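You operate a simulated robot arm through the tools that you are given. There is no shell and no other tool. Be economical: measure what you need, move in short steps, check, and stop when the job is done.

You run a simulated robot arm. Do the job below in one go: nothing can be reset, and whatever is moved stays where it is left.

Task
The softener is overfilled: scoop salt back to the bin until the yellow band shows.
Fine: large scoop back on the stool, salt lid shut.

The check looks at the end state, three seconds after you hand in, the way a careful person would. Anything else that was tipped, shoved, dropped, spilled or broken makes it a failure. Lids that push on must go on centred and level and be pressed home; caps that screw on are set level and turned clockwise until they are tight.

Robot
A 6-joint arm with a two-finger parallel gripper, fixed in place. Base frame: the origin is at the foot of the arm, x ahead of it, y to its left, z up. Units: mm, rad, N and s.
With the tool pointing down near the work surface it reaches from about 100 to 740 mm from the base axis. Its first joint turns from -2.897 to 2.897 rad. Payload 3.91 kg.
The TCP is the grasp point between the finger pads, 30 mm short of the fingertips. In the tool frame z runs along the fingers and y along their closing line. Largest opening 110 mm; finger width 20, thickness 10; the body of the gripper, 48 by 112 mm, starts 55 mm behind the TCP.
Orientation is that of the tool frame in the base frame, as a unit quaternion [w, x, y, z]. With the fingers straight down and closing along the base's y, the tool's x points along the base's -x, its y along +y and its z along -z.

Tools
- The arm moves only by the tool send_rows. Its arguments are lists of equal length, an entry for each row: "offset": the shift along the tool's x, y, z in mm, a list of three; "angular": the turn, a rotation vector about the tool's x, y, z in rad, a list of three. In form: {"offset": [[dx, dy, dz], ...], "angular": [[wx, wy, wz], ...]}. A call has 1 to 8 rows; each row shifts and turns the commanded pose from where the row before left it, along the tool's axes as they then stand. "hand" is the opening in per cent of the stroke, from 0 (shut) to 100 (fully open), set as the call begins (left out, the last holds). A row lasts 0.2 s, in which the tool goes at most 50 mm and 0.15 rad; a call with a longer step from one row to the next is refused whole, and so is a gripper value outside its range. A pose out of reach is approached as far as the arm can. The call stops where the force on the tool passes 40 N (or 10 N more than at its start, if that is more) or the arm is blocked; 0.2 s more then pass. Each finger travels about 45 mm/s and halts on what it meets, pressing with about 21 N; the grip force reading is that of the motor and also rises with nothing between the fingers. The clock runs only during rows and for 0.2 s after the last one: add rows that do not move to give the fingers time. The reply holds the time, the measured pose of the TCP, the force on the tool along the base axes, the opening and the grip force, in the units named above and with some noise, and new pictures: "views" is both (left out), scene, wrist or none.
- Cameras (640 x 400 px; columns grow to the right, rows downward): "scene" is fixed at [43.1, 504.7, 1653]; the picture's right is [-0.42, -0.91, 0.00], its down [-0.76, 0.35, -0.54] and it looks along [0.49, -0.23, -0.84] (base axes); focal length 270 px, centre (320, 200). "wrist" rides on the gripper at [71, 22, -107] in the tool frame; the picture's right is [-0.29, 0.96, 0.00], its down [-0.76, -0.23, -0.61] and it looks along [-0.58, -0.18, 0.79] (tool axes); focal length 243 px, centre (320, 200). There is no depth. A picture from a camera that has moved, and an enlarged one, comes with that camera's place and axes in the base frame and with its lens. The place of the scene camera against the robot may be out by one fixed shift of up to 25 mm in any direction.
- slide_trunk(by): slides the trunk up (or, below 0, down) by that many mm; the arm rides with it, the base frame stays. It gives what a move gives, with no picture.
- inspect(camera, box): a new picture of the part [left, top, right, bottom] of that camera's present view, enlarged. The clock stands still meanwhile.
- sign_off(): hands the job in; it is judged then, once.

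Go step by step. Nothing tells you positions but the pictures and the camera data: compare them with the known pose of the tool, close in by small moves and look again before you grip or let go. The budget is 120 turns and 200 pictures, counting those below and the enlarged ones. Unless the task says otherwise, let go and move clear before handing in.

The tools are called as a command line: name --argument value ..., lists and objects as JSON in quotes. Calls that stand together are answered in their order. send_rows: Moves the arm, as the interface text tells. Its arguments: {"type":"object","properties":{"offset":{"type":"array","items":{"type":"array","items":{"type":"number"}}},"angular":{"type":"array","items":{"type":"array","items":{"type":"number"}}},"hand":{"type":"number"},"views":{"type":"string","enum":["both","scene","wrist","none"]}},"required":["offset","angular"]} The other tools are called the same way: slide_trunk (by) slides the trunk up or down; inspect (camera, box) takes an enlarged picture of a part of a camera's view; sign_off () hands the job in.

At the start:

```text
time: 0.0
position: [278.5, 285.7, 1386.2]
ee_rot: [0.003, 0.0, 1.0, 0.003]
ft_force: [0.2, 0.4, 0.5]
opening: 109.9
finger_force: 0.1
trunk travel left (down, up): [-551.0, 39.0]
```

scene: 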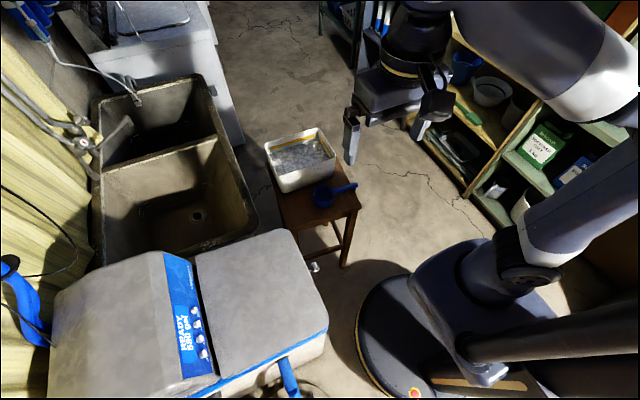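
wrist: 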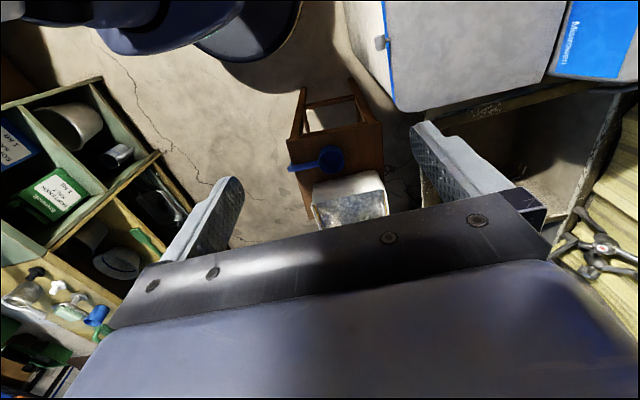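

I see a water softener (grey cabinet with a blue panel), a stool carrying a salt bin and a blue scoop, and a laundry sink. I'll enlarge the key areas first.

inspect --camera "scene" --box '[240, 110, 380, 200]'

inspect --camera "scene" --box '[40, 220, 340, 400]'

inspect --camera "wrist" --box '[260, 60, 460, 240]'

inspect --camera "scene" --box '[420, 20, 640, 220]'

```text
4.44 times, centred on (310, 155) of scene
camera zoom: at [43.1, 504.7, 1653.0], right [-0.42, -0.91, 0.0], down [-0.76, 0.35, -0.54], along [0.49, -0.23, -0.84], focal length 1199 px, centre (364, 400)
```

zoom: 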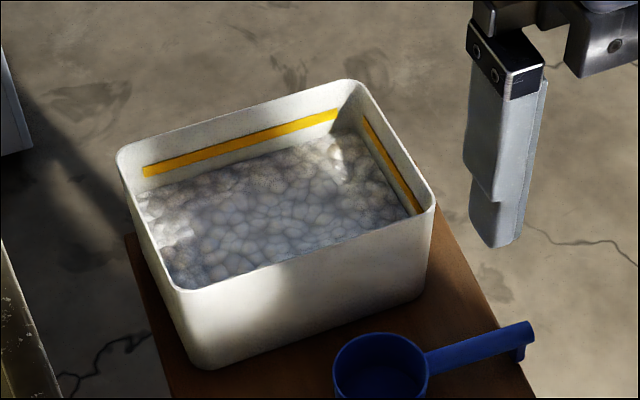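

```text
2.13 times, centred on (190, 310) of scene
camera zoom: at [43.1, 504.7, 1653.0], right [-0.42, -0.91, 0.0], down [-0.76, 0.35, -0.54], along [0.49, -0.23, -0.84], focal length 575 px, centre (597, -35)
```

zoom: 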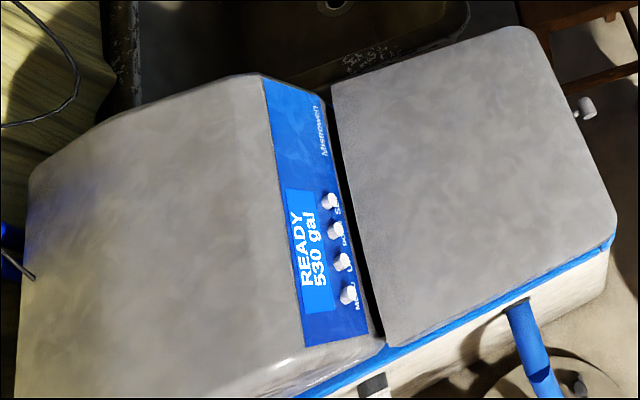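

```text
2.22 times, centred on (360, 150) of wrist
camera zoom: at [205.4, 306.9, 1494.3], right [0.29, 0.96, 0.01], down [0.76, -0.23, 0.61], along [0.59, -0.17, -0.79], focal length 539 px, centre (231, 311)
```

zoom: 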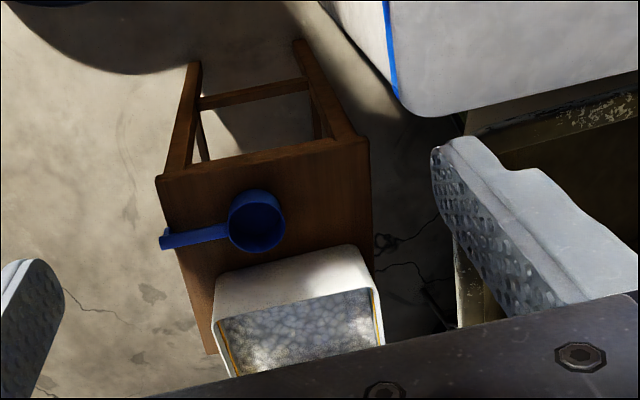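

```text
2.00 times, centred on (530, 120) of scene
camera zoom: at [43.1, 504.7, 1653.0], right [-0.42, -0.91, 0.0], down [-0.76, 0.35, -0.54], along [0.49, -0.23, -0.84], focal length 539 px, centre (-100, 360)
```

zoom: 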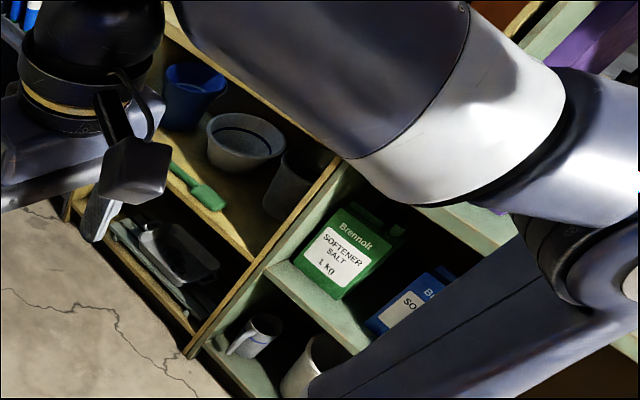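

The stool top is at about z=740 and the scoop cup near (570,242). The salt lid spans about x 125–430, y 450–712 at z≈920, with a small knob on its stool-side edge. I'll turn the wrist camera to face the lid front and lower the trunk.

send_rows --offset '[[0, 0, 0], [0, 0, 0], [0, 0, 0], [0, 0, 0], [0, 0, 0], [0, 0, 0], [0, 0, 0], [0, 0, 0]]' --angular '[[0, 0, -0.15], [0, 0, -0.15], [0, 0, -0.15], [0, 0, -0.15], [0, 0, -0.15], [0, 0, -0.15], [0, 0, -0.15], [0, 0, -0.15]]' --views "none"

slide_trunk --by -200

send_rows --offset '[[0, 0, 0], [0, 0, 0], [0, 0, 0], [0, 0, 0], [0, 0, 0]]' --angular '[[0, 0, -0.14], [0, 0, -0.14], [0, 0, -0.13], [0, 0, -0.13], [0, 0, -0.13]]'

```text
time: 1.8
position: [276.7, 284.6, 1387.5]
ee_rot: [0.004, -0.565, 0.825, 0.0]
ft_force: [0.0, 0.3, -0.6]
opening: 110.1
finger_force: 0.0
trunk travel left (down, up): [-551.0, 39.0]
```

```text
time: 4.0
position: [277.2, 284.0, 1187.8]
ee_rot: [0.004, -0.564, 0.826, 0.0]
ft_force: [0.3, -0.1, 0.4]
opening: 109.9
finger_force: 0.0
trunk travel left (down, up): [-351.0, 239.0]
```

```text
time: 5.2
position: [276.8, 283.9, 1187.3]
ee_rot: [-0.004, 0.805, -0.594, 0.001]
ft_force: [-0.4, -0.1, 0.5]
opening: 110.2
finger_force: 0.1
trunk travel left (down, up): [-351.0, 239.0]
camera wrist: at [275.9, 210.4, 1294.4], right [-1.0, -0.01, -0.01], down [-0.01, 0.79, 0.61], along [0.0, 0.61, -0.79], focal length 243 px, centre (320, 200)
```

scene: 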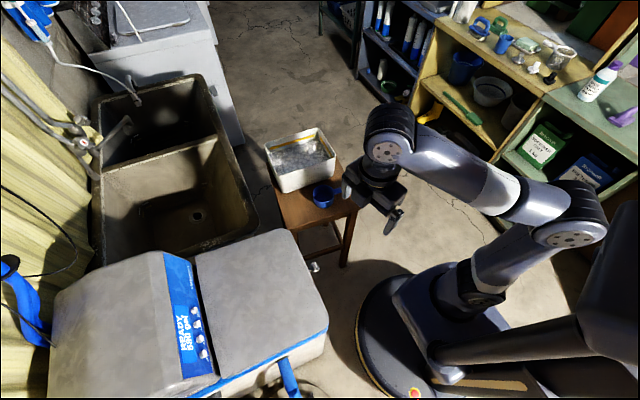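
wrist: 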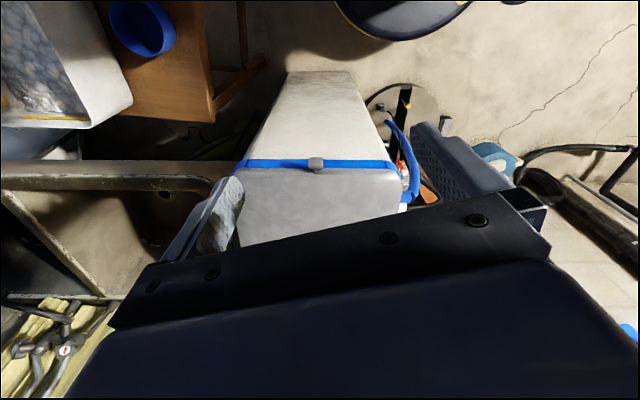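

The lid's front has a tab or knob at mid-width on the blue band. I'll enlarge it.

inspect --camera "wrist" --box '[220, 70, 460, 250]'

inspect --camera "scene" --box '[270, 220, 350, 290]'

```text
2.22 times, centred on (340, 160) of wrist
camera zoom: at [275.9, 210.4, 1294.4], right [-1.0, -0.01, -0.01], down [-0.01, 0.79, 0.61], along [0.0, 0.61, -0.79], focal length 539 px, centre (276, 289)
```

zoom: 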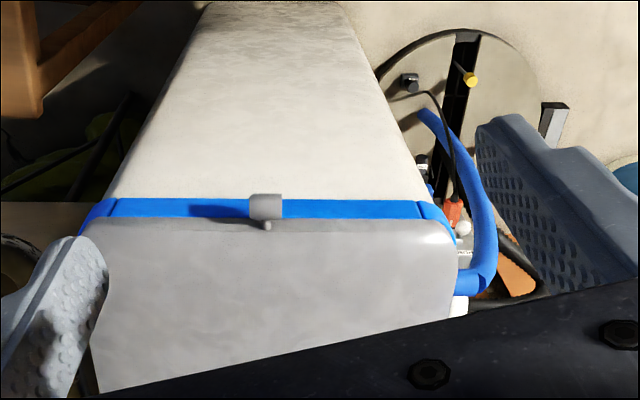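

```text
5.71 times, centred on (310, 255) of scene
camera zoom: at [43.1, 504.7, 1653.0], right [-0.42, -0.91, 0.0], down [-0.76, 0.35, -0.54], along [0.49, -0.23, -0.84], focal length 1541 px, centre (377, -114)
```

zoom: 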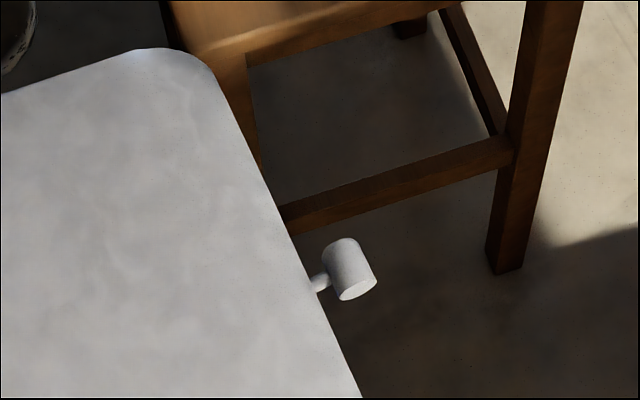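

The knob is a small cross-cylinder on a stem at about (285,406,~930), so the lid should hinge at the control panel. I'll line the fingers up to close along x, pitch the tool 45° towards the lid, and look again from closer.

send_rows --offset '[[0, 0, 0], [0, 0, 0], [-5, -3, 49], [-5, -3, 49], [-6, -2, 49]]' --angular '[[0, 0, 0.145], [0, 0, 0.145], [0, 0, 0], [0, 0, 0], [0, 0, 0]]' --views "wrist"

send_rows --offset '[[0, 0, 0], [0, 0, 0], [0, 0, 0], [0, 0, 0], [0, 0, 0], [0, 0, 0]]' --angular '[[0, -0.131, 0], [0, -0.131, 0], [0, -0.131, 0], [0, -0.131, 0], [0, -0.131, 0], [0, -0.131, 0]]' --views "both"

```text
time: 6.4
position: [283.6, 300.5, 1040.5]
ee_rot: [-0.005, 0.709, -0.705, 0.0]
ft_force: [0.0, -0.5, 0.5]
opening: 110.0
finger_force: 0.1
trunk travel left (down, up): [-351.0, 239.0]
camera wrist: at [261.2, 229.4, 1147.6], right [-0.96, 0.28, 0.0], down [0.22, 0.76, 0.61], along [0.18, 0.59, -0.79], focal length 243 px, centre (320, 200)
```

wrist: 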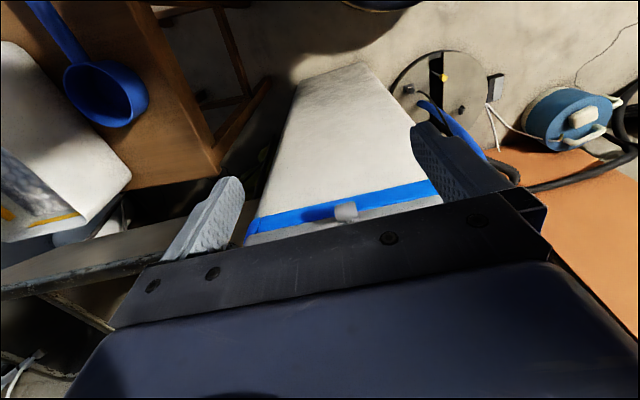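

```text
time: 7.8
position: [286.3, 300.8, 1041.7]
ee_rot: [-0.275, 0.656, -0.648, -0.272]
ft_force: [1.2, 0.5, -0.4]
opening: 110.0
finger_force: 0.0
trunk travel left (down, up): [-351.0, 239.0]
camera wrist: at [264.5, 176.1, 1065.7], right [-0.96, 0.2, 0.2], down [0.22, 0.1, 0.97], along [0.17, 0.98, -0.14], focal length 243 px, centre (320, 200)
```

scene: 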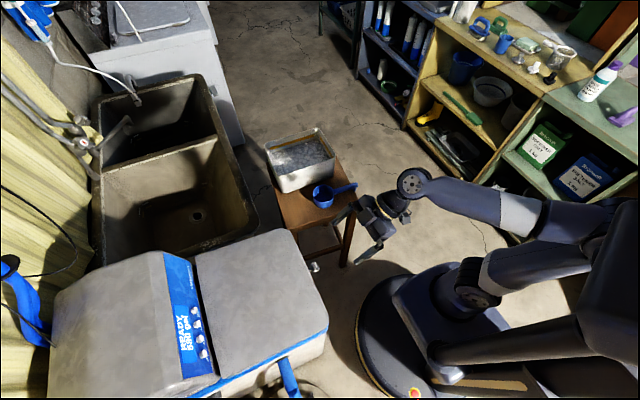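
wrist: 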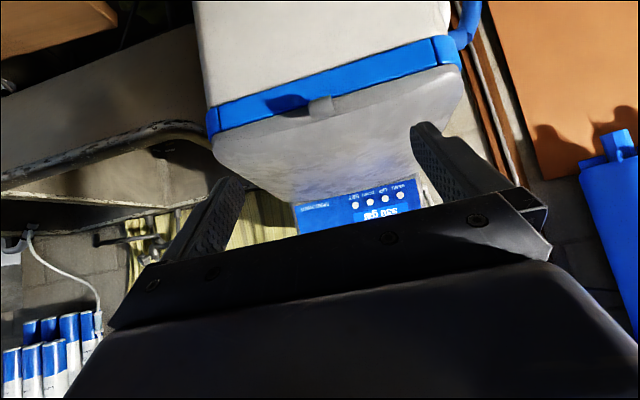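

inspect --camera "wrist" --box '[240, 50, 400, 150]'

```text
4.00 times, centred on (320, 100) of wrist
camera zoom: at [264.5, 176.1, 1065.7], right [-0.96, 0.2, 0.2], down [0.22, 0.1, 0.97], along [0.17, 0.98, -0.14], focal length 970 px, centre (320, 600)
```

zoom: 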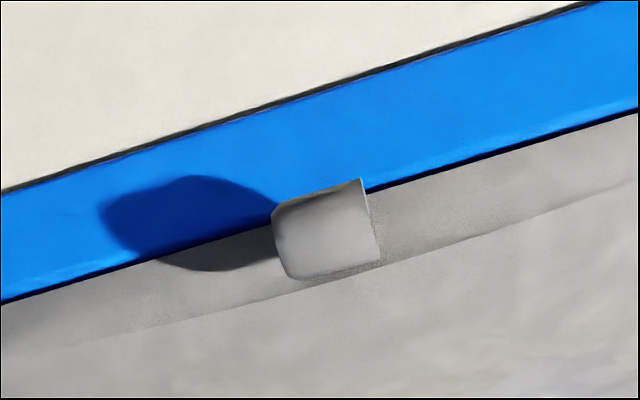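

The knob is at about (286,413,936), roughly 26 mm long and 20 mm across. I'll approach along the tool axis and check before closing.

send_rows --offset '[[0, 0, 45], [-1, 0, 45]]' --angular '[[0, 0, 0], [0, 0, 0]]' --hand 60

inspect --camera "scene" --box '[260, 210, 380, 300]'

```text
time: 8.4
position: [284.5, 365.9, 978.9]
ee_rot: [-0.274, 0.655, -0.65, -0.271]
ft_force: [0.4, -0.6, -0.1]
opening: 65.8
finger_force: 0.1
trunk travel left (down, up): [-351.0, 239.0]
camera wrist: at [263.7, 240.6, 1003.7], right [-0.96, 0.2, 0.2], down [0.22, 0.1, 0.97], along [0.17, 0.98, -0.14], focal length 243 px, centre (320, 200)
```

scene: 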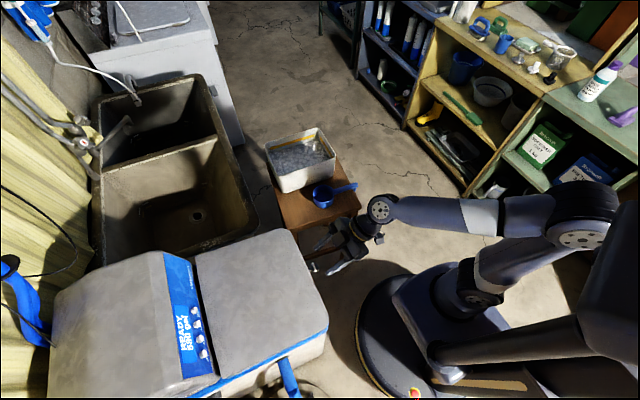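
wrist: 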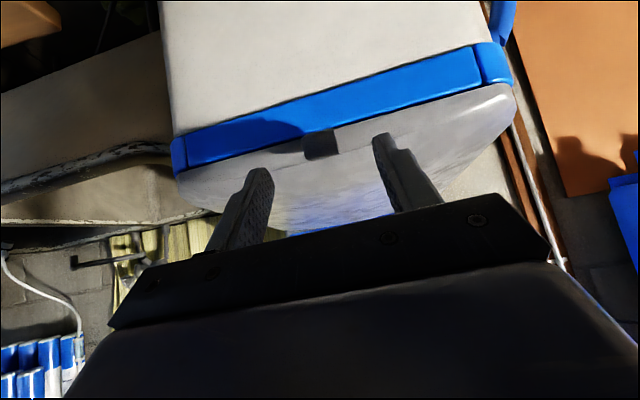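

```text
4.44 times, centred on (320, 255) of scene
camera zoom: at [43.1, 504.7, 1653.0], right [-0.42, -0.91, 0.0], down [-0.76, 0.35, -0.54], along [0.49, -0.23, -0.84], focal length 1199 px, centre (320, -44)
```

zoom: 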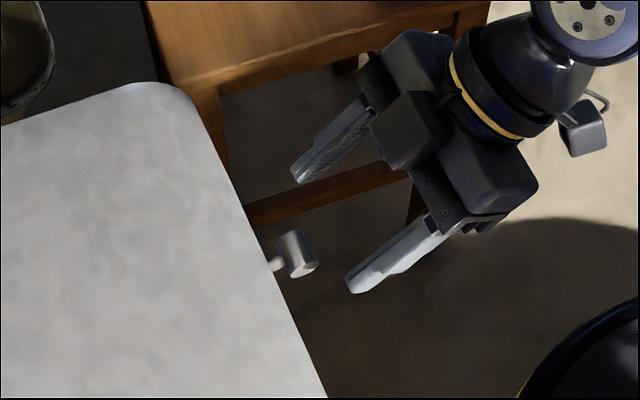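

send_rows --offset '[[0, 0, 18], [-1, 0, 17]]' --angular '[[0, 0, 0], [0, 0, 0]]' --views "wrist"

inspect --camera "scene" --box '[280, 230, 360, 290]'

inspect --camera "wrist" --box '[220, 100, 440, 250]'

```text
time: 9.0
position: [285.5, 391.1, 953.9]
ee_rot: [-0.273, 0.656, -0.649, -0.272]
ft_force: [0.3, -0.8, 0.4]
opening: 65.8
finger_force: 0.1
trunk travel left (down, up): [-351.0, 239.0]
camera wrist: at [263.6, 266.2, 978.9], right [-0.96, 0.2, 0.2], down [0.22, 0.1, 0.97], along [0.17, 0.98, -0.14], focal length 243 px, centre (320, 200)
```

wrist: 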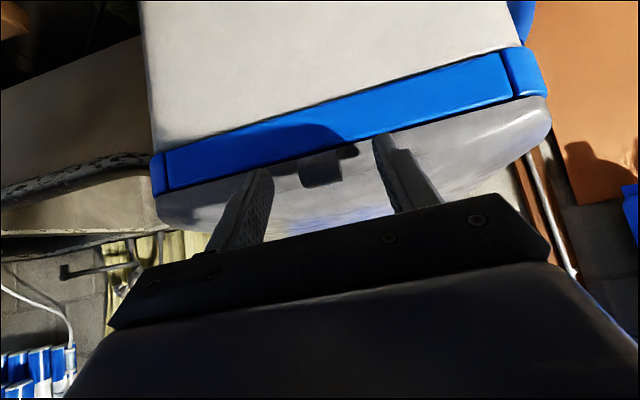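

```text
6.67 times, centred on (320, 260) of scene
camera zoom: at [43.1, 504.7, 1653.0], right [-0.42, -0.91, 0.0], down [-0.76, 0.35, -0.54], along [0.49, -0.23, -0.84], focal length 1798 px, centre (320, -200)
```

zoom: 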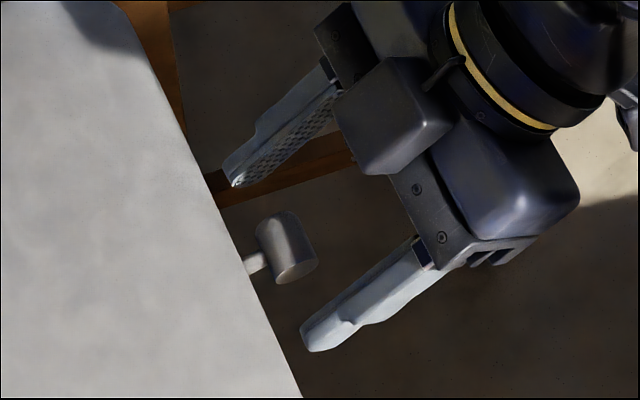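

```text
2.67 times, centred on (330, 175) of wrist
camera zoom: at [263.6, 266.2, 978.9], right [-0.96, 0.2, 0.2], down [0.22, 0.1, 0.97], along [0.17, 0.98, -0.14], focal length 647 px, centre (293, 267)
```

zoom: 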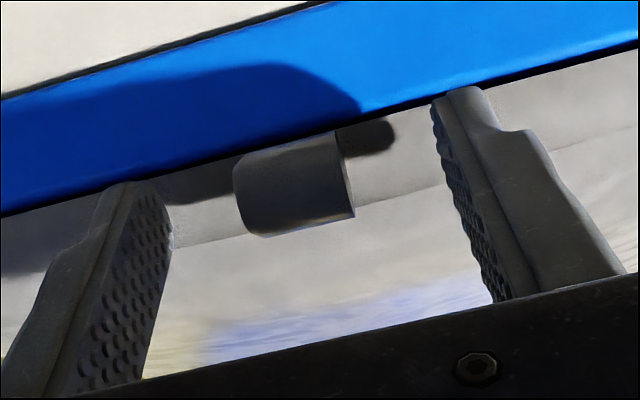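

The fingertips straddle the knob, reaching about 8 mm past its centre. Closing now.

send_rows --offset '[[0, 0, 0], [0, 0, 0], [0, 0, 0], [0, 0, 0], [0, 0, 0]]' --angular '[[0, 0, 0], [0, 0, 0], [0, 0, 0], [0, 0, 0], [0, 0, 0]]' --hand 0 --views "wrist"

inspect --camera "scene" --box '[280, 230, 360, 290]'

```text
time: 10.2
position: [285.1, 390.6, 954.1]
ee_rot: [-0.274, 0.656, -0.649, -0.272]
ft_force: [-1.9, 1.4, -1.8]
opening: 23.9
finger_force: 45.4
trunk travel left (down, up): [-351.0, 239.0]
camera wrist: at [263.6, 266.2, 978.9], right [-0.96, 0.2, 0.2], down [0.22, 0.1, 0.97], along [0.17, 0.98, -0.14], focal length 243 px, centre (320, 200)
```

wrist: 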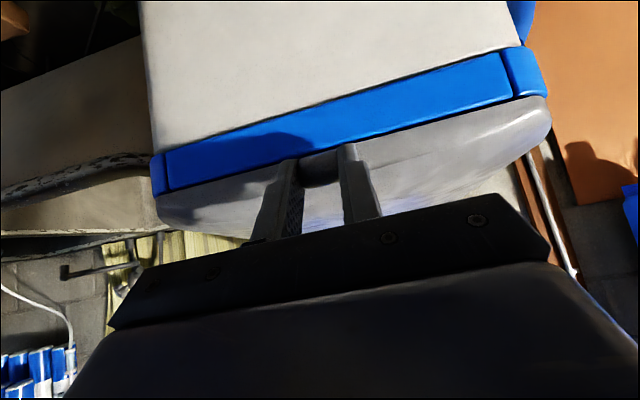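

```text
6.67 times, centred on (320, 260) of scene
camera zoom: at [43.1, 504.7, 1653.0], right [-0.42, -0.91, 0.0], down [-0.76, 0.35, -0.54], along [0.49, -0.23, -0.84], focal length 1798 px, centre (320, -200)
```

zoom: 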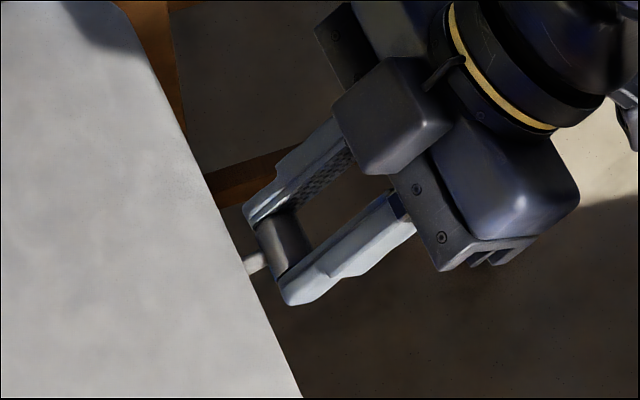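

Gripped at 24 mm. I'll lift slowly along an arc about the assumed hinge at y≈706.

send_rows --offset '[[-11.2, 0, -9.8], [-11.5, 0, -9.5], [-12, 0, -8.7], [-12.5, 0, -8.3]]' --angular '[[0, 0, 0], [0, 0, 0], [0, 0, 0], [0, 0, 0]]'

```text
time: 11.2
position: [284.7, 395.7, 1012.1]
ee_rot: [-0.273, 0.656, -0.649, -0.272]
ft_force: [-3.6, -31.8, -8.3]
opening: 23.6
finger_force: 45.2
trunk travel left (down, up): [-351.0, 239.0]
camera wrist: at [263.6, 269.9, 1037.3], right [-0.96, 0.2, 0.2], down [0.23, 0.1, 0.97], along [0.17, 0.97, -0.14], focal length 243 px, centre (320, 200)
```

scene: 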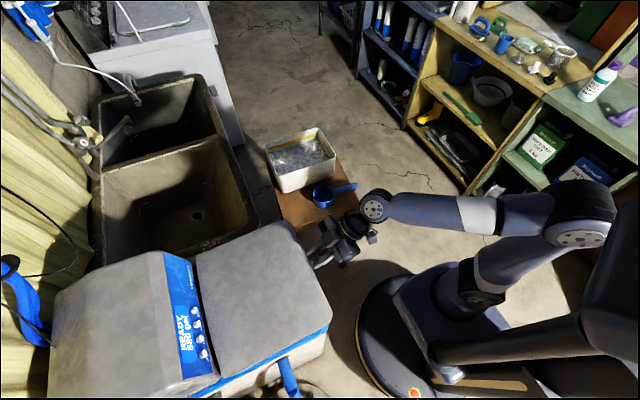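
wrist: 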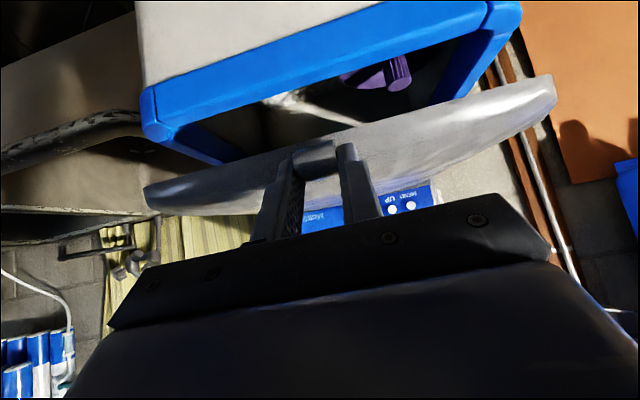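

The lid swings open on a hinge at the panel side. I'm correcting the arc from the force reading and continuing.

send_rows --offset '[[-11.75, 0, -9.05], [-11.75, 0, -9.05], [-13.35, 0, -6.5], [-13.35, 0, -6.5]]' --angular '[[0, 0, 0], [0, 0, 0], [0, 0, 0], [0, 0, 0]]' --views "none"

```text
time: 12.2
position: [284.3, 408.8, 1071.7]
ee_rot: [-0.275, 0.655, -0.649, -0.273]
ft_force: [5.7, -25.7, -1.9]
opening: 23.7
finger_force: 44.6
trunk travel left (down, up): [-351.0, 239.0]
```

send_rows --offset '[[2, 0, -2]]' --angular '[[0, 0, 0]]'

```text
time: 12.6
position: [284.9, 408.5, 1071.0]
ee_rot: [-0.276, 0.655, -0.648, -0.273]
ft_force: [6.4, -11.3, 0.0]
opening: 23.7
finger_force: 45.4
trunk travel left (down, up): [-351.0, 239.0]
camera wrist: at [263.4, 283.0, 1095.9], right [-0.96, 0.2, 0.2], down [0.22, 0.1, 0.97], along [0.17, 0.98, -0.14], focal length 243 px, centre (320, 200)
```

scene: 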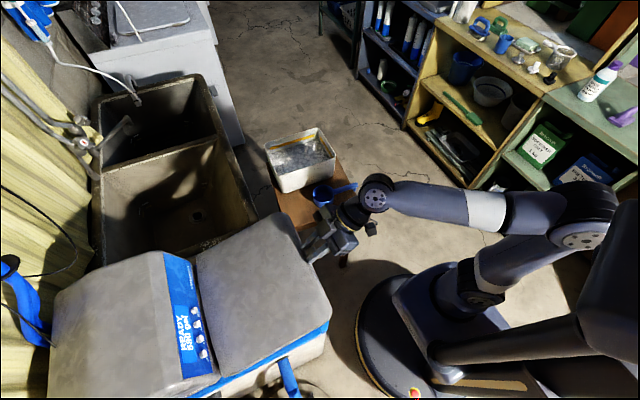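
wrist: 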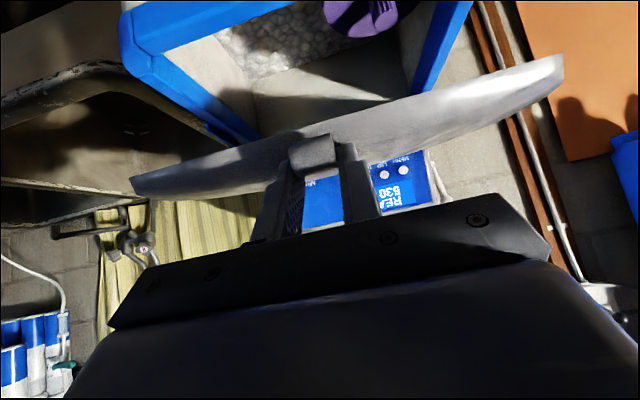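

send_rows --offset '[[-13.8, 0, -5.75], [-13.8, 0, -5.75], [-14.3, 0, -4.5], [-14.3, 0, -4.5]]' --angular '[[0, 0, 0], [0, 0, 0], [0, 0, 0], [0, 0, 0]]' --views "none"

```text
time: 13.6
position: [285.0, 431.2, 1127.1]
ee_rot: [-0.275, 0.655, -0.649, -0.272]
ft_force: [-3.4, -21.1, 1.0]
opening: 23.8
finger_force: 44.3
trunk travel left (down, up): [-351.0, 239.0]
```

send_rows --offset '[[-14, 0, -4.1], [-14, 0, -4.1], [-14.9, 0, -2.0], [-14.9, 0, -2.0]]' --angular '[[0, 0, 0], [0, 0, 0], [0, 0, 0], [0, 0, 0]]'

```text
time: 14.6
position: [285.4, 464.4, 1177.0]
ee_rot: [-0.276, 0.655, -0.649, -0.272]
ft_force: [3.7, -18.7, 6.1]
opening: 23.6
finger_force: 45.0
trunk travel left (down, up): [-351.0, 239.0]
camera wrist: at [263.3, 338.9, 1201.6], right [-0.96, 0.2, 0.2], down [0.22, 0.1, 0.97], along [0.17, 0.98, -0.14], focal length 243 px, centre (320, 200)
```

scene: 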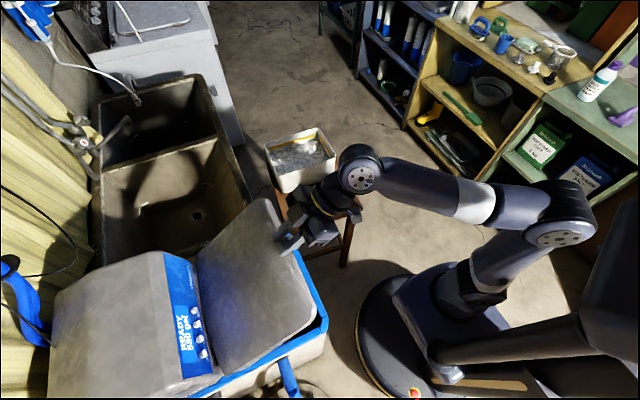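
wrist: 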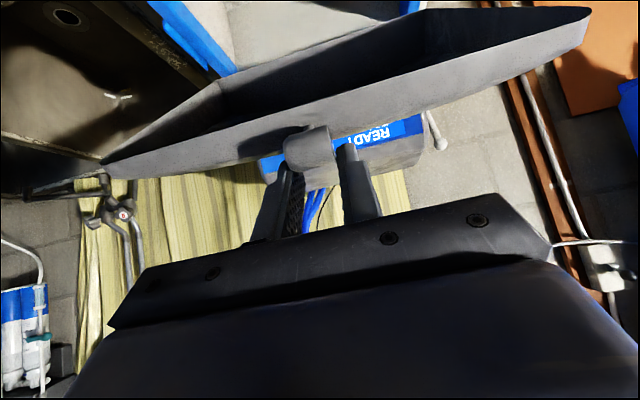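

The lid is about 40° open. Continuing with the refined hinge fit.

send_rows --offset '[[-14.3, 0, -1.8], [-14.3, 0, -1.7], [-15, 0, 0.3], [-15, 0, 0.4], [-14.9, 0, 1.7], [-14.9, 0, 1.8]]' --angular '[[0, 0, 0], [0, 0, 0], [0, 0, 0], [0, 0, 0], [0, 0, 0], [0, 0, 0]]' --views "none"

```text
time: 16.0
position: [281.3, 528.7, 1238.7]
ee_rot: [-0.274, 0.656, -0.649, -0.271]
ft_force: [0.4, -0.4, 0.6]
opening: 0.1
finger_force: 37.8
trunk travel left (down, up): [-351.0, 239.0]
```

The grip slipped off the knob. Checking where the lid is.

send_rows --offset '[[0, 0, 0]]' --angular '[[0, 0, 0]]'

```text
time: 16.4
position: [282.2, 529.0, 1239.1]
ee_rot: [-0.273, 0.656, -0.649, -0.272]
ft_force: [-0.4, -0.8, 0.0]
opening: 0.3
finger_force: 37.2
trunk travel left (down, up): [-351.0, 239.0]
camera wrist: at [260.6, 403.7, 1263.7], right [-0.96, 0.2, 0.2], down [0.22, 0.1, 0.97], along [0.17, 0.98, -0.14], focal length 243 px, centre (320, 200)
```

scene: 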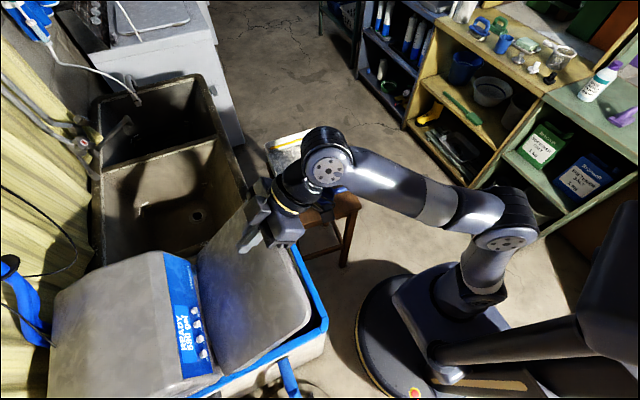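
wrist: 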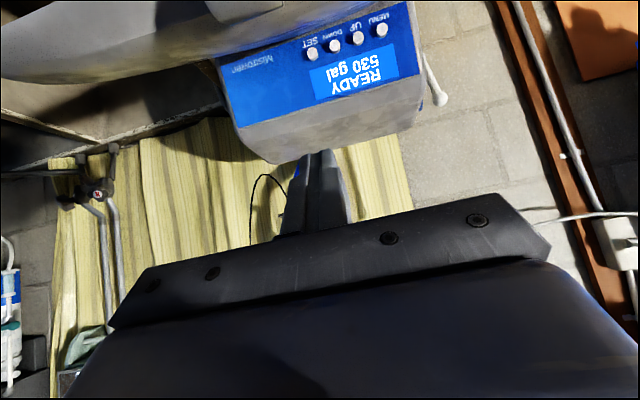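

The lid holds its position by friction at about 42°. I'll back off, point the closed fingers horizontally, go in beneath the lid's front edge and push it further open from underneath.

send_rows --offset '[[28.3, 0, -28.3], [28.3, 0, -28.3], [28.3, 0, -28.3], [28.3, 0, -28.3], [28.3, 0, -28.3], [10, 0, -10]]' --angular '[[0, 0, 0], [0, 0, 0], [0, 0, 0], [0, 0, 0], [0, 0, 0], [0, 0, 0]]' --views "none"

send_rows --offset '[[0, 0, 0], [0, 0, 0], [0, 0, 0], [0, 0, 0], [0, 0, 0], [0, 0, 0], [40, 0, 0], [40, 0, 0]]' --angular '[[0, -0.131, 0], [0, -0.131, 0], [0, -0.131, 0], [0, -0.131, 0], [0, -0.131, 0], [0, -0.131, 0], [0, 0, 0], [0, 0, 0]]'

```text
time: 17.8
position: [282.0, 313.7, 1232.9]
ee_rot: [-0.274, 0.656, -0.649, -0.272]
ft_force: [0.3, 0.4, 0.3]
opening: 0.0
finger_force: 37.4
trunk travel left (down, up): [-351.0, 239.0]
```

```text
time: 19.6
position: [286.3, 314.2, 1155.8]
ee_rot: [0.501, -0.501, 0.495, 0.502]
ft_force: [-0.9, 0.0, 0.0]
opening: 0.0
finger_force: 37.9
trunk travel left (down, up): [-351.0, 239.0]
camera wrist: at [265.4, 209.6, 1083.5], right [-0.96, -0.01, 0.28], down [0.23, -0.61, 0.76], along [0.17, 0.79, 0.59], focal length 243 px, centre (320, 200)
```

scene: 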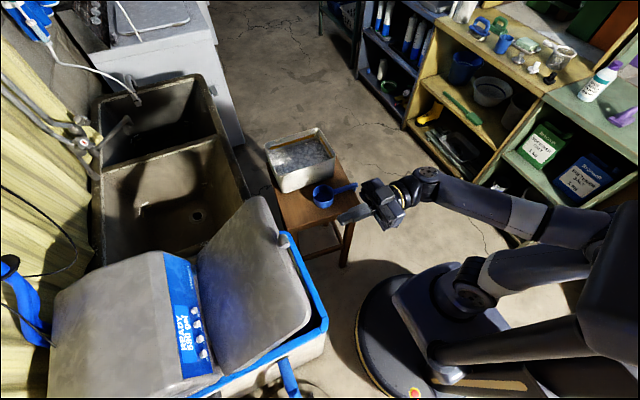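
wrist: 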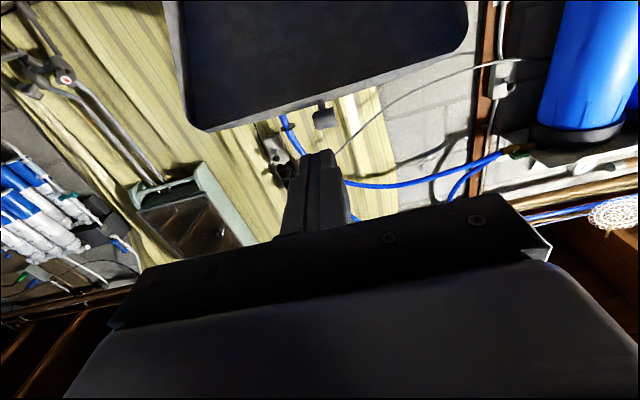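

send_rows --offset '[[25, 0, 0], [25, 0, 0], [0, 0, 42], [0, 0, 42], [0, 0, 42], [0, 0, 42]]' --angular '[[0, 0, 0], [0, 0, 0], [0, 0, 0], [0, 0, 0], [0, 0, 0], [0, 0, 0]]'

inspect --camera "scene" --box '[160, 180, 400, 340]'

```text
time: 21.0
position: [283.0, 482.1, 1109.5]
ee_rot: [0.501, -0.502, 0.494, 0.503]
ft_force: [0.4, 0.1, 0.4]
opening: 0.0
finger_force: 37.6
trunk travel left (down, up): [-351.0, 239.0]
camera wrist: at [263.4, 377.9, 1038.3], right [-0.96, -0.01, 0.28], down [0.23, -0.61, 0.76], along [0.17, 0.79, 0.59], focal length 243 px, centre (320, 200)
```

scene: 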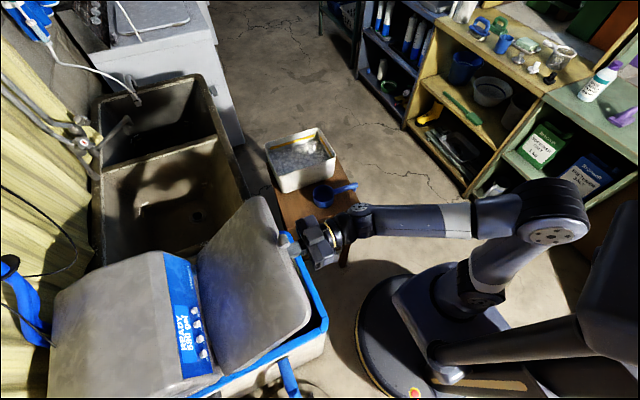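
wrist: 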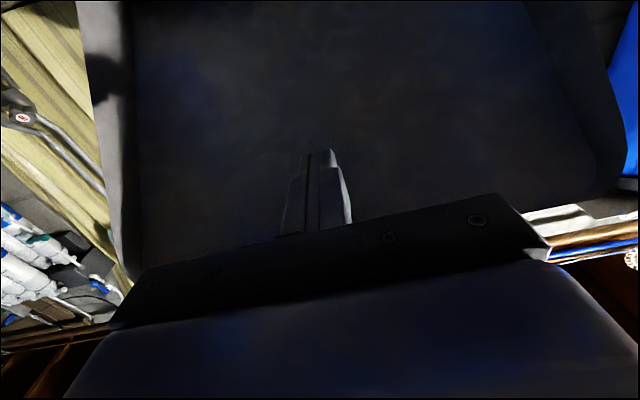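

```text
2.50 times, centred on (280, 260) of scene
camera zoom: at [43.1, 504.7, 1653.0], right [-0.42, -0.91, 0.0], down [-0.76, 0.35, -0.54], along [0.49, -0.23, -0.84], focal length 674 px, centre (420, 50)
```

zoom: 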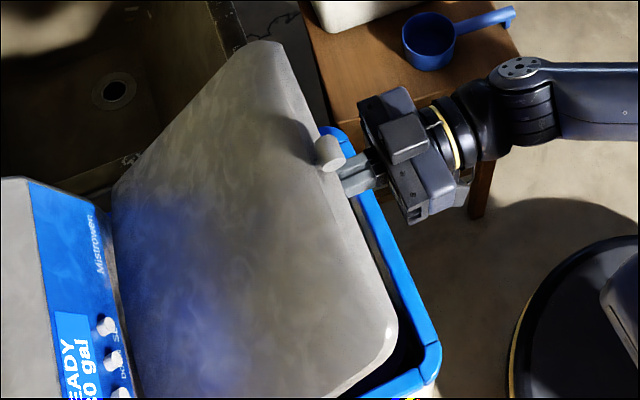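

The fingers are under the lid edge. Pushing up along the arc.

send_rows --offset '[[-12, 0, 3], [-12, 0, 3], [-11.6, 0, 9.6], [-11.6, 0, 9.6], [-10.7, 0, 10.6], [-10.7, 0, 10.6], [-9.6, 0, 11.6], [-9.6, 0, 11.6]]' --angular '[[0, 0, 0], [0, 0, 0], [0, 0, 0], [0, 0, 0], [0, 0, 0], [0, 0, 0], [0, 0, 0], [0, 0, 0]]' --views "scene"

```text
time: 22.8
position: [281.7, 551.3, 1197.1]
ee_rot: [0.501, -0.501, 0.495, 0.503]
ft_force: [-0.3, -3.0, -1.8]
opening: 0.2
finger_force: 37.7
trunk travel left (down, up): [-351.0, 239.0]
```

scene: 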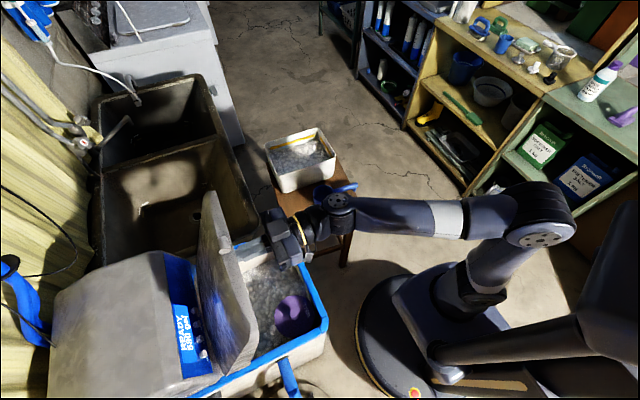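

send_rows --offset '[[0, 0, 20], [0, 0, 20], [0, 0, 20], [0, 0, 20]]' --angular '[[0, 0, 0], [0, 0, 0], [0, 0, 0], [0, 0, 0]]' --views "both"

```text
time: 23.8
position: [283.3, 635.3, 1195.9]
ee_rot: [0.5, -0.503, 0.494, 0.503]
ft_force: [0.0, -3.7, -1.0]
opening: 0.2
finger_force: 37.4
trunk travel left (down, up): [-351.0, 239.0]
camera wrist: at [262.4, 529.6, 1124.1], right [-0.96, -0.01, 0.28], down [0.23, -0.61, 0.76], along [0.17, 0.79, 0.59], focal length 243 px, centre (320, 200)
```

scene: 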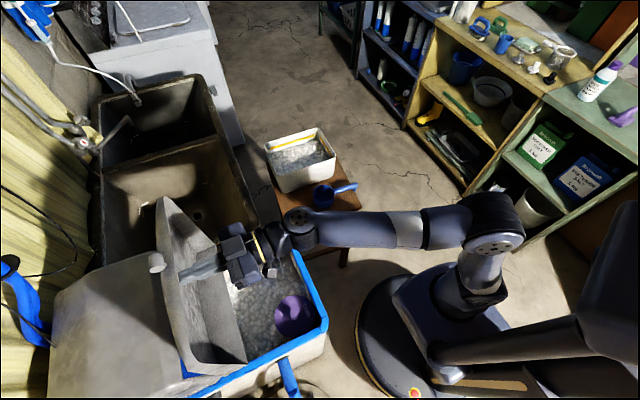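
wrist: 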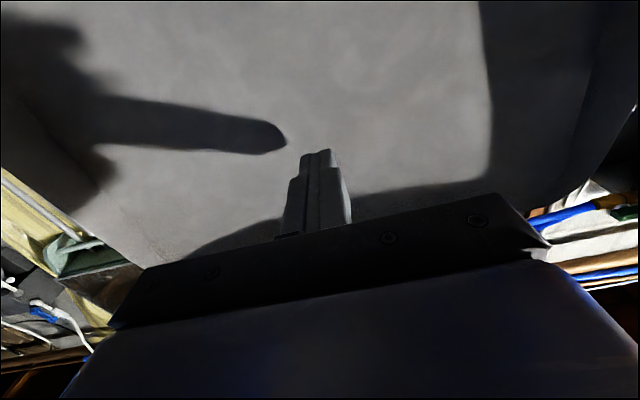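

send_rows --offset '[[0, 0, 15], [0, 0, 15], [0, 0, 15], [0, 0, 15]]' --angular '[[0, 0, 0], [0, 0, 0], [0, 0, 0], [0, 0, 0]]' --views "scene"

```text
time: 24.4
position: [283.3, 655.9, 1197.8]
ee_rot: [0.502, -0.502, 0.494, 0.502]
ft_force: [-7.0, -47.2, -8.0]
opening: 0.0
finger_force: 37.6
trunk travel left (down, up): [-351.0, 239.0]
stopped in row 3: the force on the tool passed its limit (the readings are from after the stop); the commanded pose is now the measured one
```

scene: 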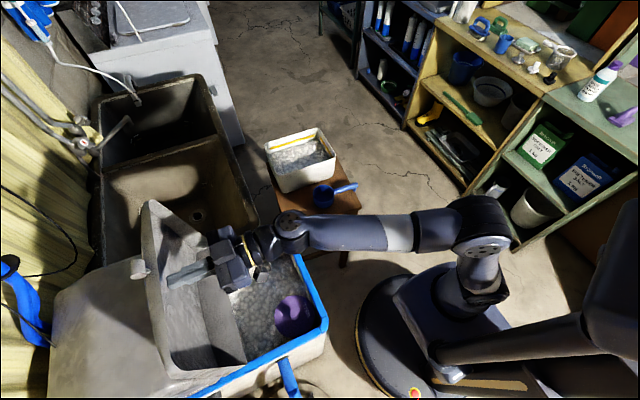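

The lid has reached its stop, leaning past vertical. I'll back away and check that it stays.

send_rows --offset '[[0, 0, -20], [0, 0, -40], [0, 0, -45], [0, 0, -45], [0, 0, -45], [0, 0, -45], [0, 0, -45], [0, 0, -45]]' --angular '[[0, 0, 0], [0, 0, 0], [0, 0, 0], [0, 0, 0], [0, 0, 0], [0, 0, 0], [0, 0, 0], [0, 0, 0]]' --views "scene"

inspect --camera "scene" --box '[120, 180, 360, 400]'

```text
time: 26.2
position: [287.7, 331.1, 1193.2]
ee_rot: [-0.501, 0.503, -0.495, -0.501]
ft_force: [-0.7, 0.2, -0.2]
opening: 0.2
finger_force: 37.7
trunk travel left (down, up): [-351.0, 239.0]
```

scene: 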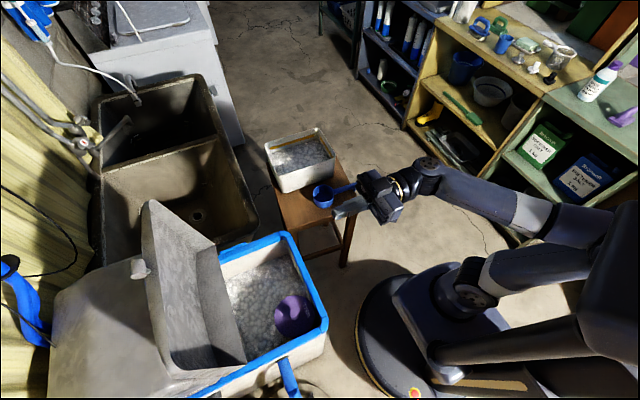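

```text
1.82 times, centred on (240, 290) of scene
camera zoom: at [43.1, 504.7, 1653.0], right [-0.42, -0.91, 0.0], down [-0.76, 0.35, -0.54], along [0.49, -0.23, -0.84], focal length 490 px, centre (466, 36)
```

zoom: 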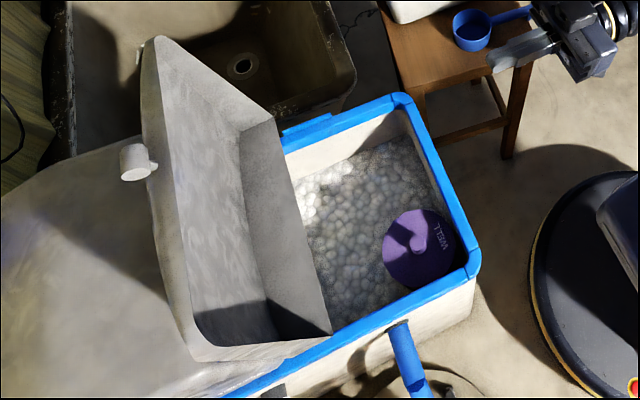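

The lid stays open. In the tank I see salt and a purple "WELL" cap in the near corner, and no band showing. I'll flip the camera to the top side of the tool, pitched 45° towards +y, to look into the tank before fetching the scoop.

send_rows --offset '[[0, 0, 0], [0, 0, 0], [0, 0, 0], [0, 0, 0], [0, 0, 0], [0, 0, 0], [0, 0, 0], [0, 0, 0]]' --angular '[[0, 0.131, 0], [0, 0.131, 0], [0, 0.131, 0], [0, 0.131, 0], [0, 0.131, 0], [0, 0.131, 0], [0, 0, 0.15], [0, 0, 0.15]]' --views "none"

send_rows --offset '[[0, 0, 0], [0, 0, 0], [0, 0, 0], [0, 0, 0], [0, 0, 0], [0, 0, 0], [0, 0, 0], [0, 0, 0]]' --angular '[[0, 0, 0.15], [0, 0, 0.15], [0, 0, 0.15], [0, 0, 0.15], [0, 0, 0.15], [0, 0, 0.15], [0, 0, 0.15], [0, 0, 0.15]]' --views "none"

send_rows --offset '[[0, 0, 0], [0, 0, 0], [0, 0, 0], [0, 0, 0], [0, 0, 0], [0, 0, 0], [0, 0, 0], [0, 0, 0]]' --angular '[[0, 0, 0.15], [0, 0, 0.15], [0, 0, 0.15], [0, 0, 0.15], [0, 0, 0.15], [0, 0, 0.15], [0, 0, 0.15], [0, 0, 0.15]]' --views "none"

send_rows --offset '[[0, 0, 0], [0, 0, 0], [0, 0, 0]]' --angular '[[0, 0, 0.15], [0, 0, 0.15], [0, 0, 0.14]]' --views "both"

```text
time: 28.0
position: [286.4, 331.5, 1192.4]
ee_rot: [0.228, -0.552, 0.741, 0.308]
ft_force: [0.1, -0.3, -0.5]
opening: 0.2
finger_force: 37.8
trunk travel left (down, up): [-351.0, 239.0]
```

```text
time: 29.8
position: [286.4, 330.1, 1193.5]
ee_rot: [0.014, -0.037, 0.923, 0.383]
ft_force: [-0.5, -0.2, 0.2]
opening: 0.1
finger_force: 37.6
trunk travel left (down, up): [-351.0, 239.0]
```

```text
time: 31.6
position: [287.1, 330.7, 1192.8]
ee_rot: [-0.205, 0.49, 0.782, 0.325]
ft_force: [0.5, 0.0, -0.6]
opening: 0.0
finger_force: 37.9
trunk travel left (down, up): [-351.0, 239.0]
```

```text
time: 32.4
position: [286.7, 331.1, 1194.4]
ee_rot: [-0.27, 0.649, 0.657, 0.272]
ft_force: [-0.4, 0.4, -0.1]
opening: 0.0
finger_force: 38.0
trunk travel left (down, up): [-351.0, 239.0]
camera wrist: at [306.4, 307.2, 1320.6], right [0.96, -0.2, -0.2], down [-0.22, -0.97, -0.11], along [-0.17, 0.15, -0.97], focal length 243 px, centre (320, 200)
```

scene: 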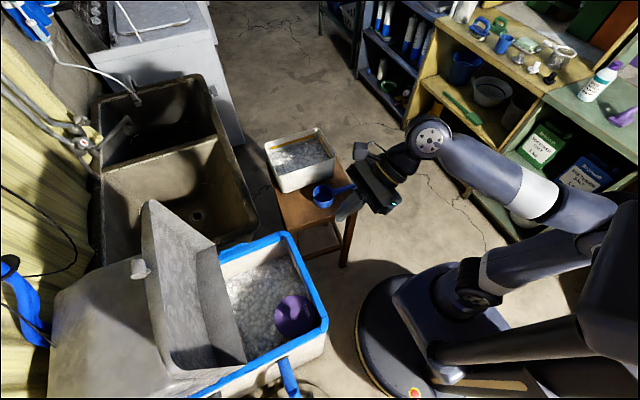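
wrist: 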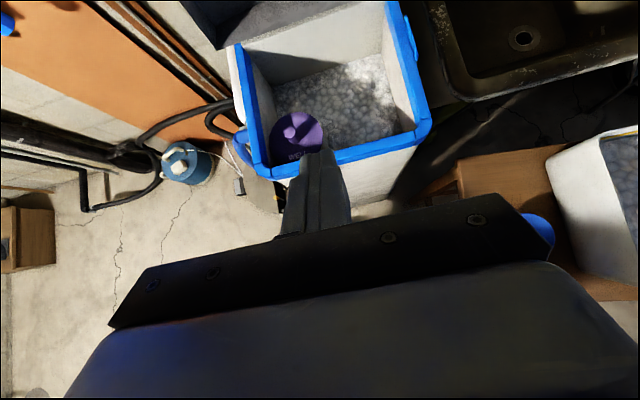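

inspect --camera "wrist" --box '[210, 0, 450, 180]'

inspect --camera "scene" --box '[190, 220, 350, 370]'

```text
2.22 times, centred on (330, 90) of wrist
camera zoom: at [306.4, 307.2, 1320.6], right [0.96, -0.2, -0.2], down [-0.22, -0.97, -0.11], along [-0.17, 0.15, -0.97], focal length 539 px, centre (298, 444)
```

zoom: 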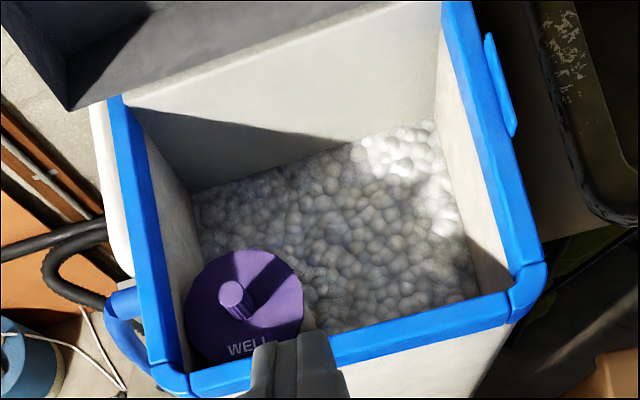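

```text
2.67 times, centred on (270, 295) of scene
camera zoom: at [43.1, 504.7, 1653.0], right [-0.42, -0.91, 0.0], down [-0.76, 0.35, -0.54], along [0.49, -0.23, -0.84], focal length 719 px, centre (453, -53)
```

zoom: 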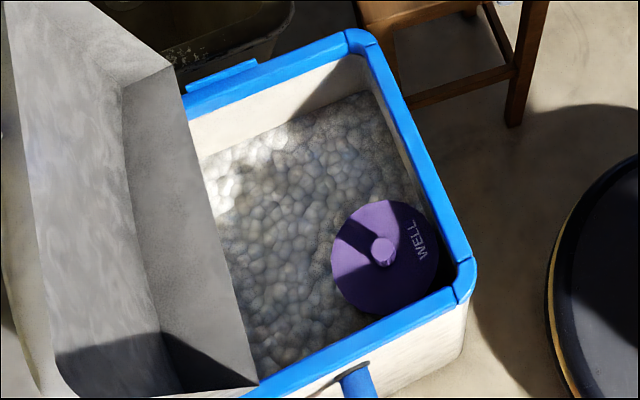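

Salt lies about 150 mm below the tank rim (salt z≈760). I'll plan to hold the scoop handle with the tool about 65° below the handle line. Next I lower the trunk, pitch the tool, and move above the scoop handle for a look.

slide_trunk --by -200

send_rows --offset '[[0, 0, 0], [0, 0, 0], [0, 0, 0]]' --angular '[[0, -0.12, 0], [0, -0.12, 0], [0, -0.11, 0]]' --hand 50 --views "none"

send_rows --offset '[[-20.5, 34, -9.6], [-20.5, 34, -9.6], [-20.5, 34, -9.6], [-20.5, 34, -9.6], [-20.5, 34, -9.6], [-20.5, 34, -9.6], [-20.5, 34, -9.6], [-20.5, 34, -9.6]]' --angular '[[0, 0, 0], [0, 0, 0], [0, 0, 0], [0, 0, 0], [0, 0, 0], [0, 0, 0], [0, 0, 0], [0, 0, 0]]'

```text
time: 34.6
position: [286.3, 331.5, 993.7]
ee_rot: [-0.27, 0.648, 0.658, 0.273]
ft_force: [-0.6, -0.2, -0.8]
opening: 0.0
finger_force: 37.9
trunk travel left (down, up): [-151.0, 439.0]
```

```text
time: 35.4
position: [286.2, 331.1, 993.2]
ee_rot: [-0.152, 0.686, 0.695, 0.155]
ft_force: [-0.1, 0.0, 0.2]
opening: 55.0
finger_force: 0.1
trunk travel left (down, up): [-151.0, 439.0]
```

```text
time: 37.2
position: [553.0, 153.3, 986.4]
ee_rot: [-0.152, 0.685, 0.694, 0.158]
ft_force: [0.4, -0.1, 0.9]
opening: 55.0
finger_force: 0.0
out of reach, approached as far as the arm can: row 8
trunk travel left (down, up): [-151.0, 439.0]
camera wrist: at [572.2, 174.1, 1114.3], right [0.96, -0.25, -0.11], down [-0.22, -0.95, 0.22], along [-0.16, -0.19, -0.97], focal length 243 px, centre (320, 200)
```

scene: 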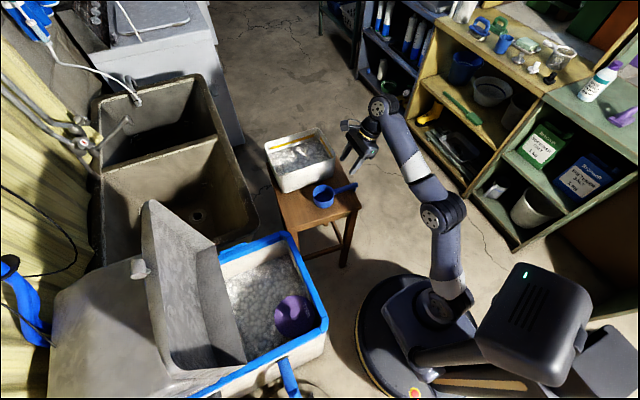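
wrist: 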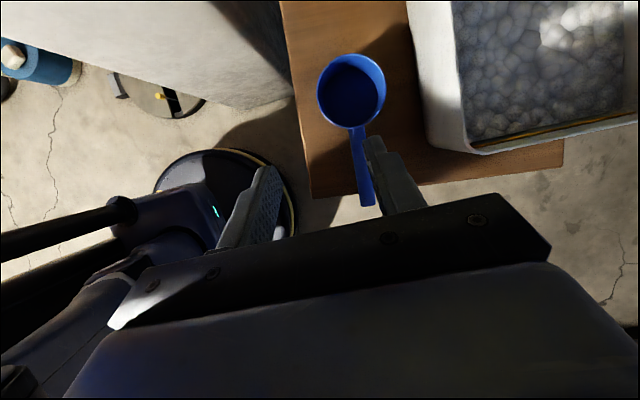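

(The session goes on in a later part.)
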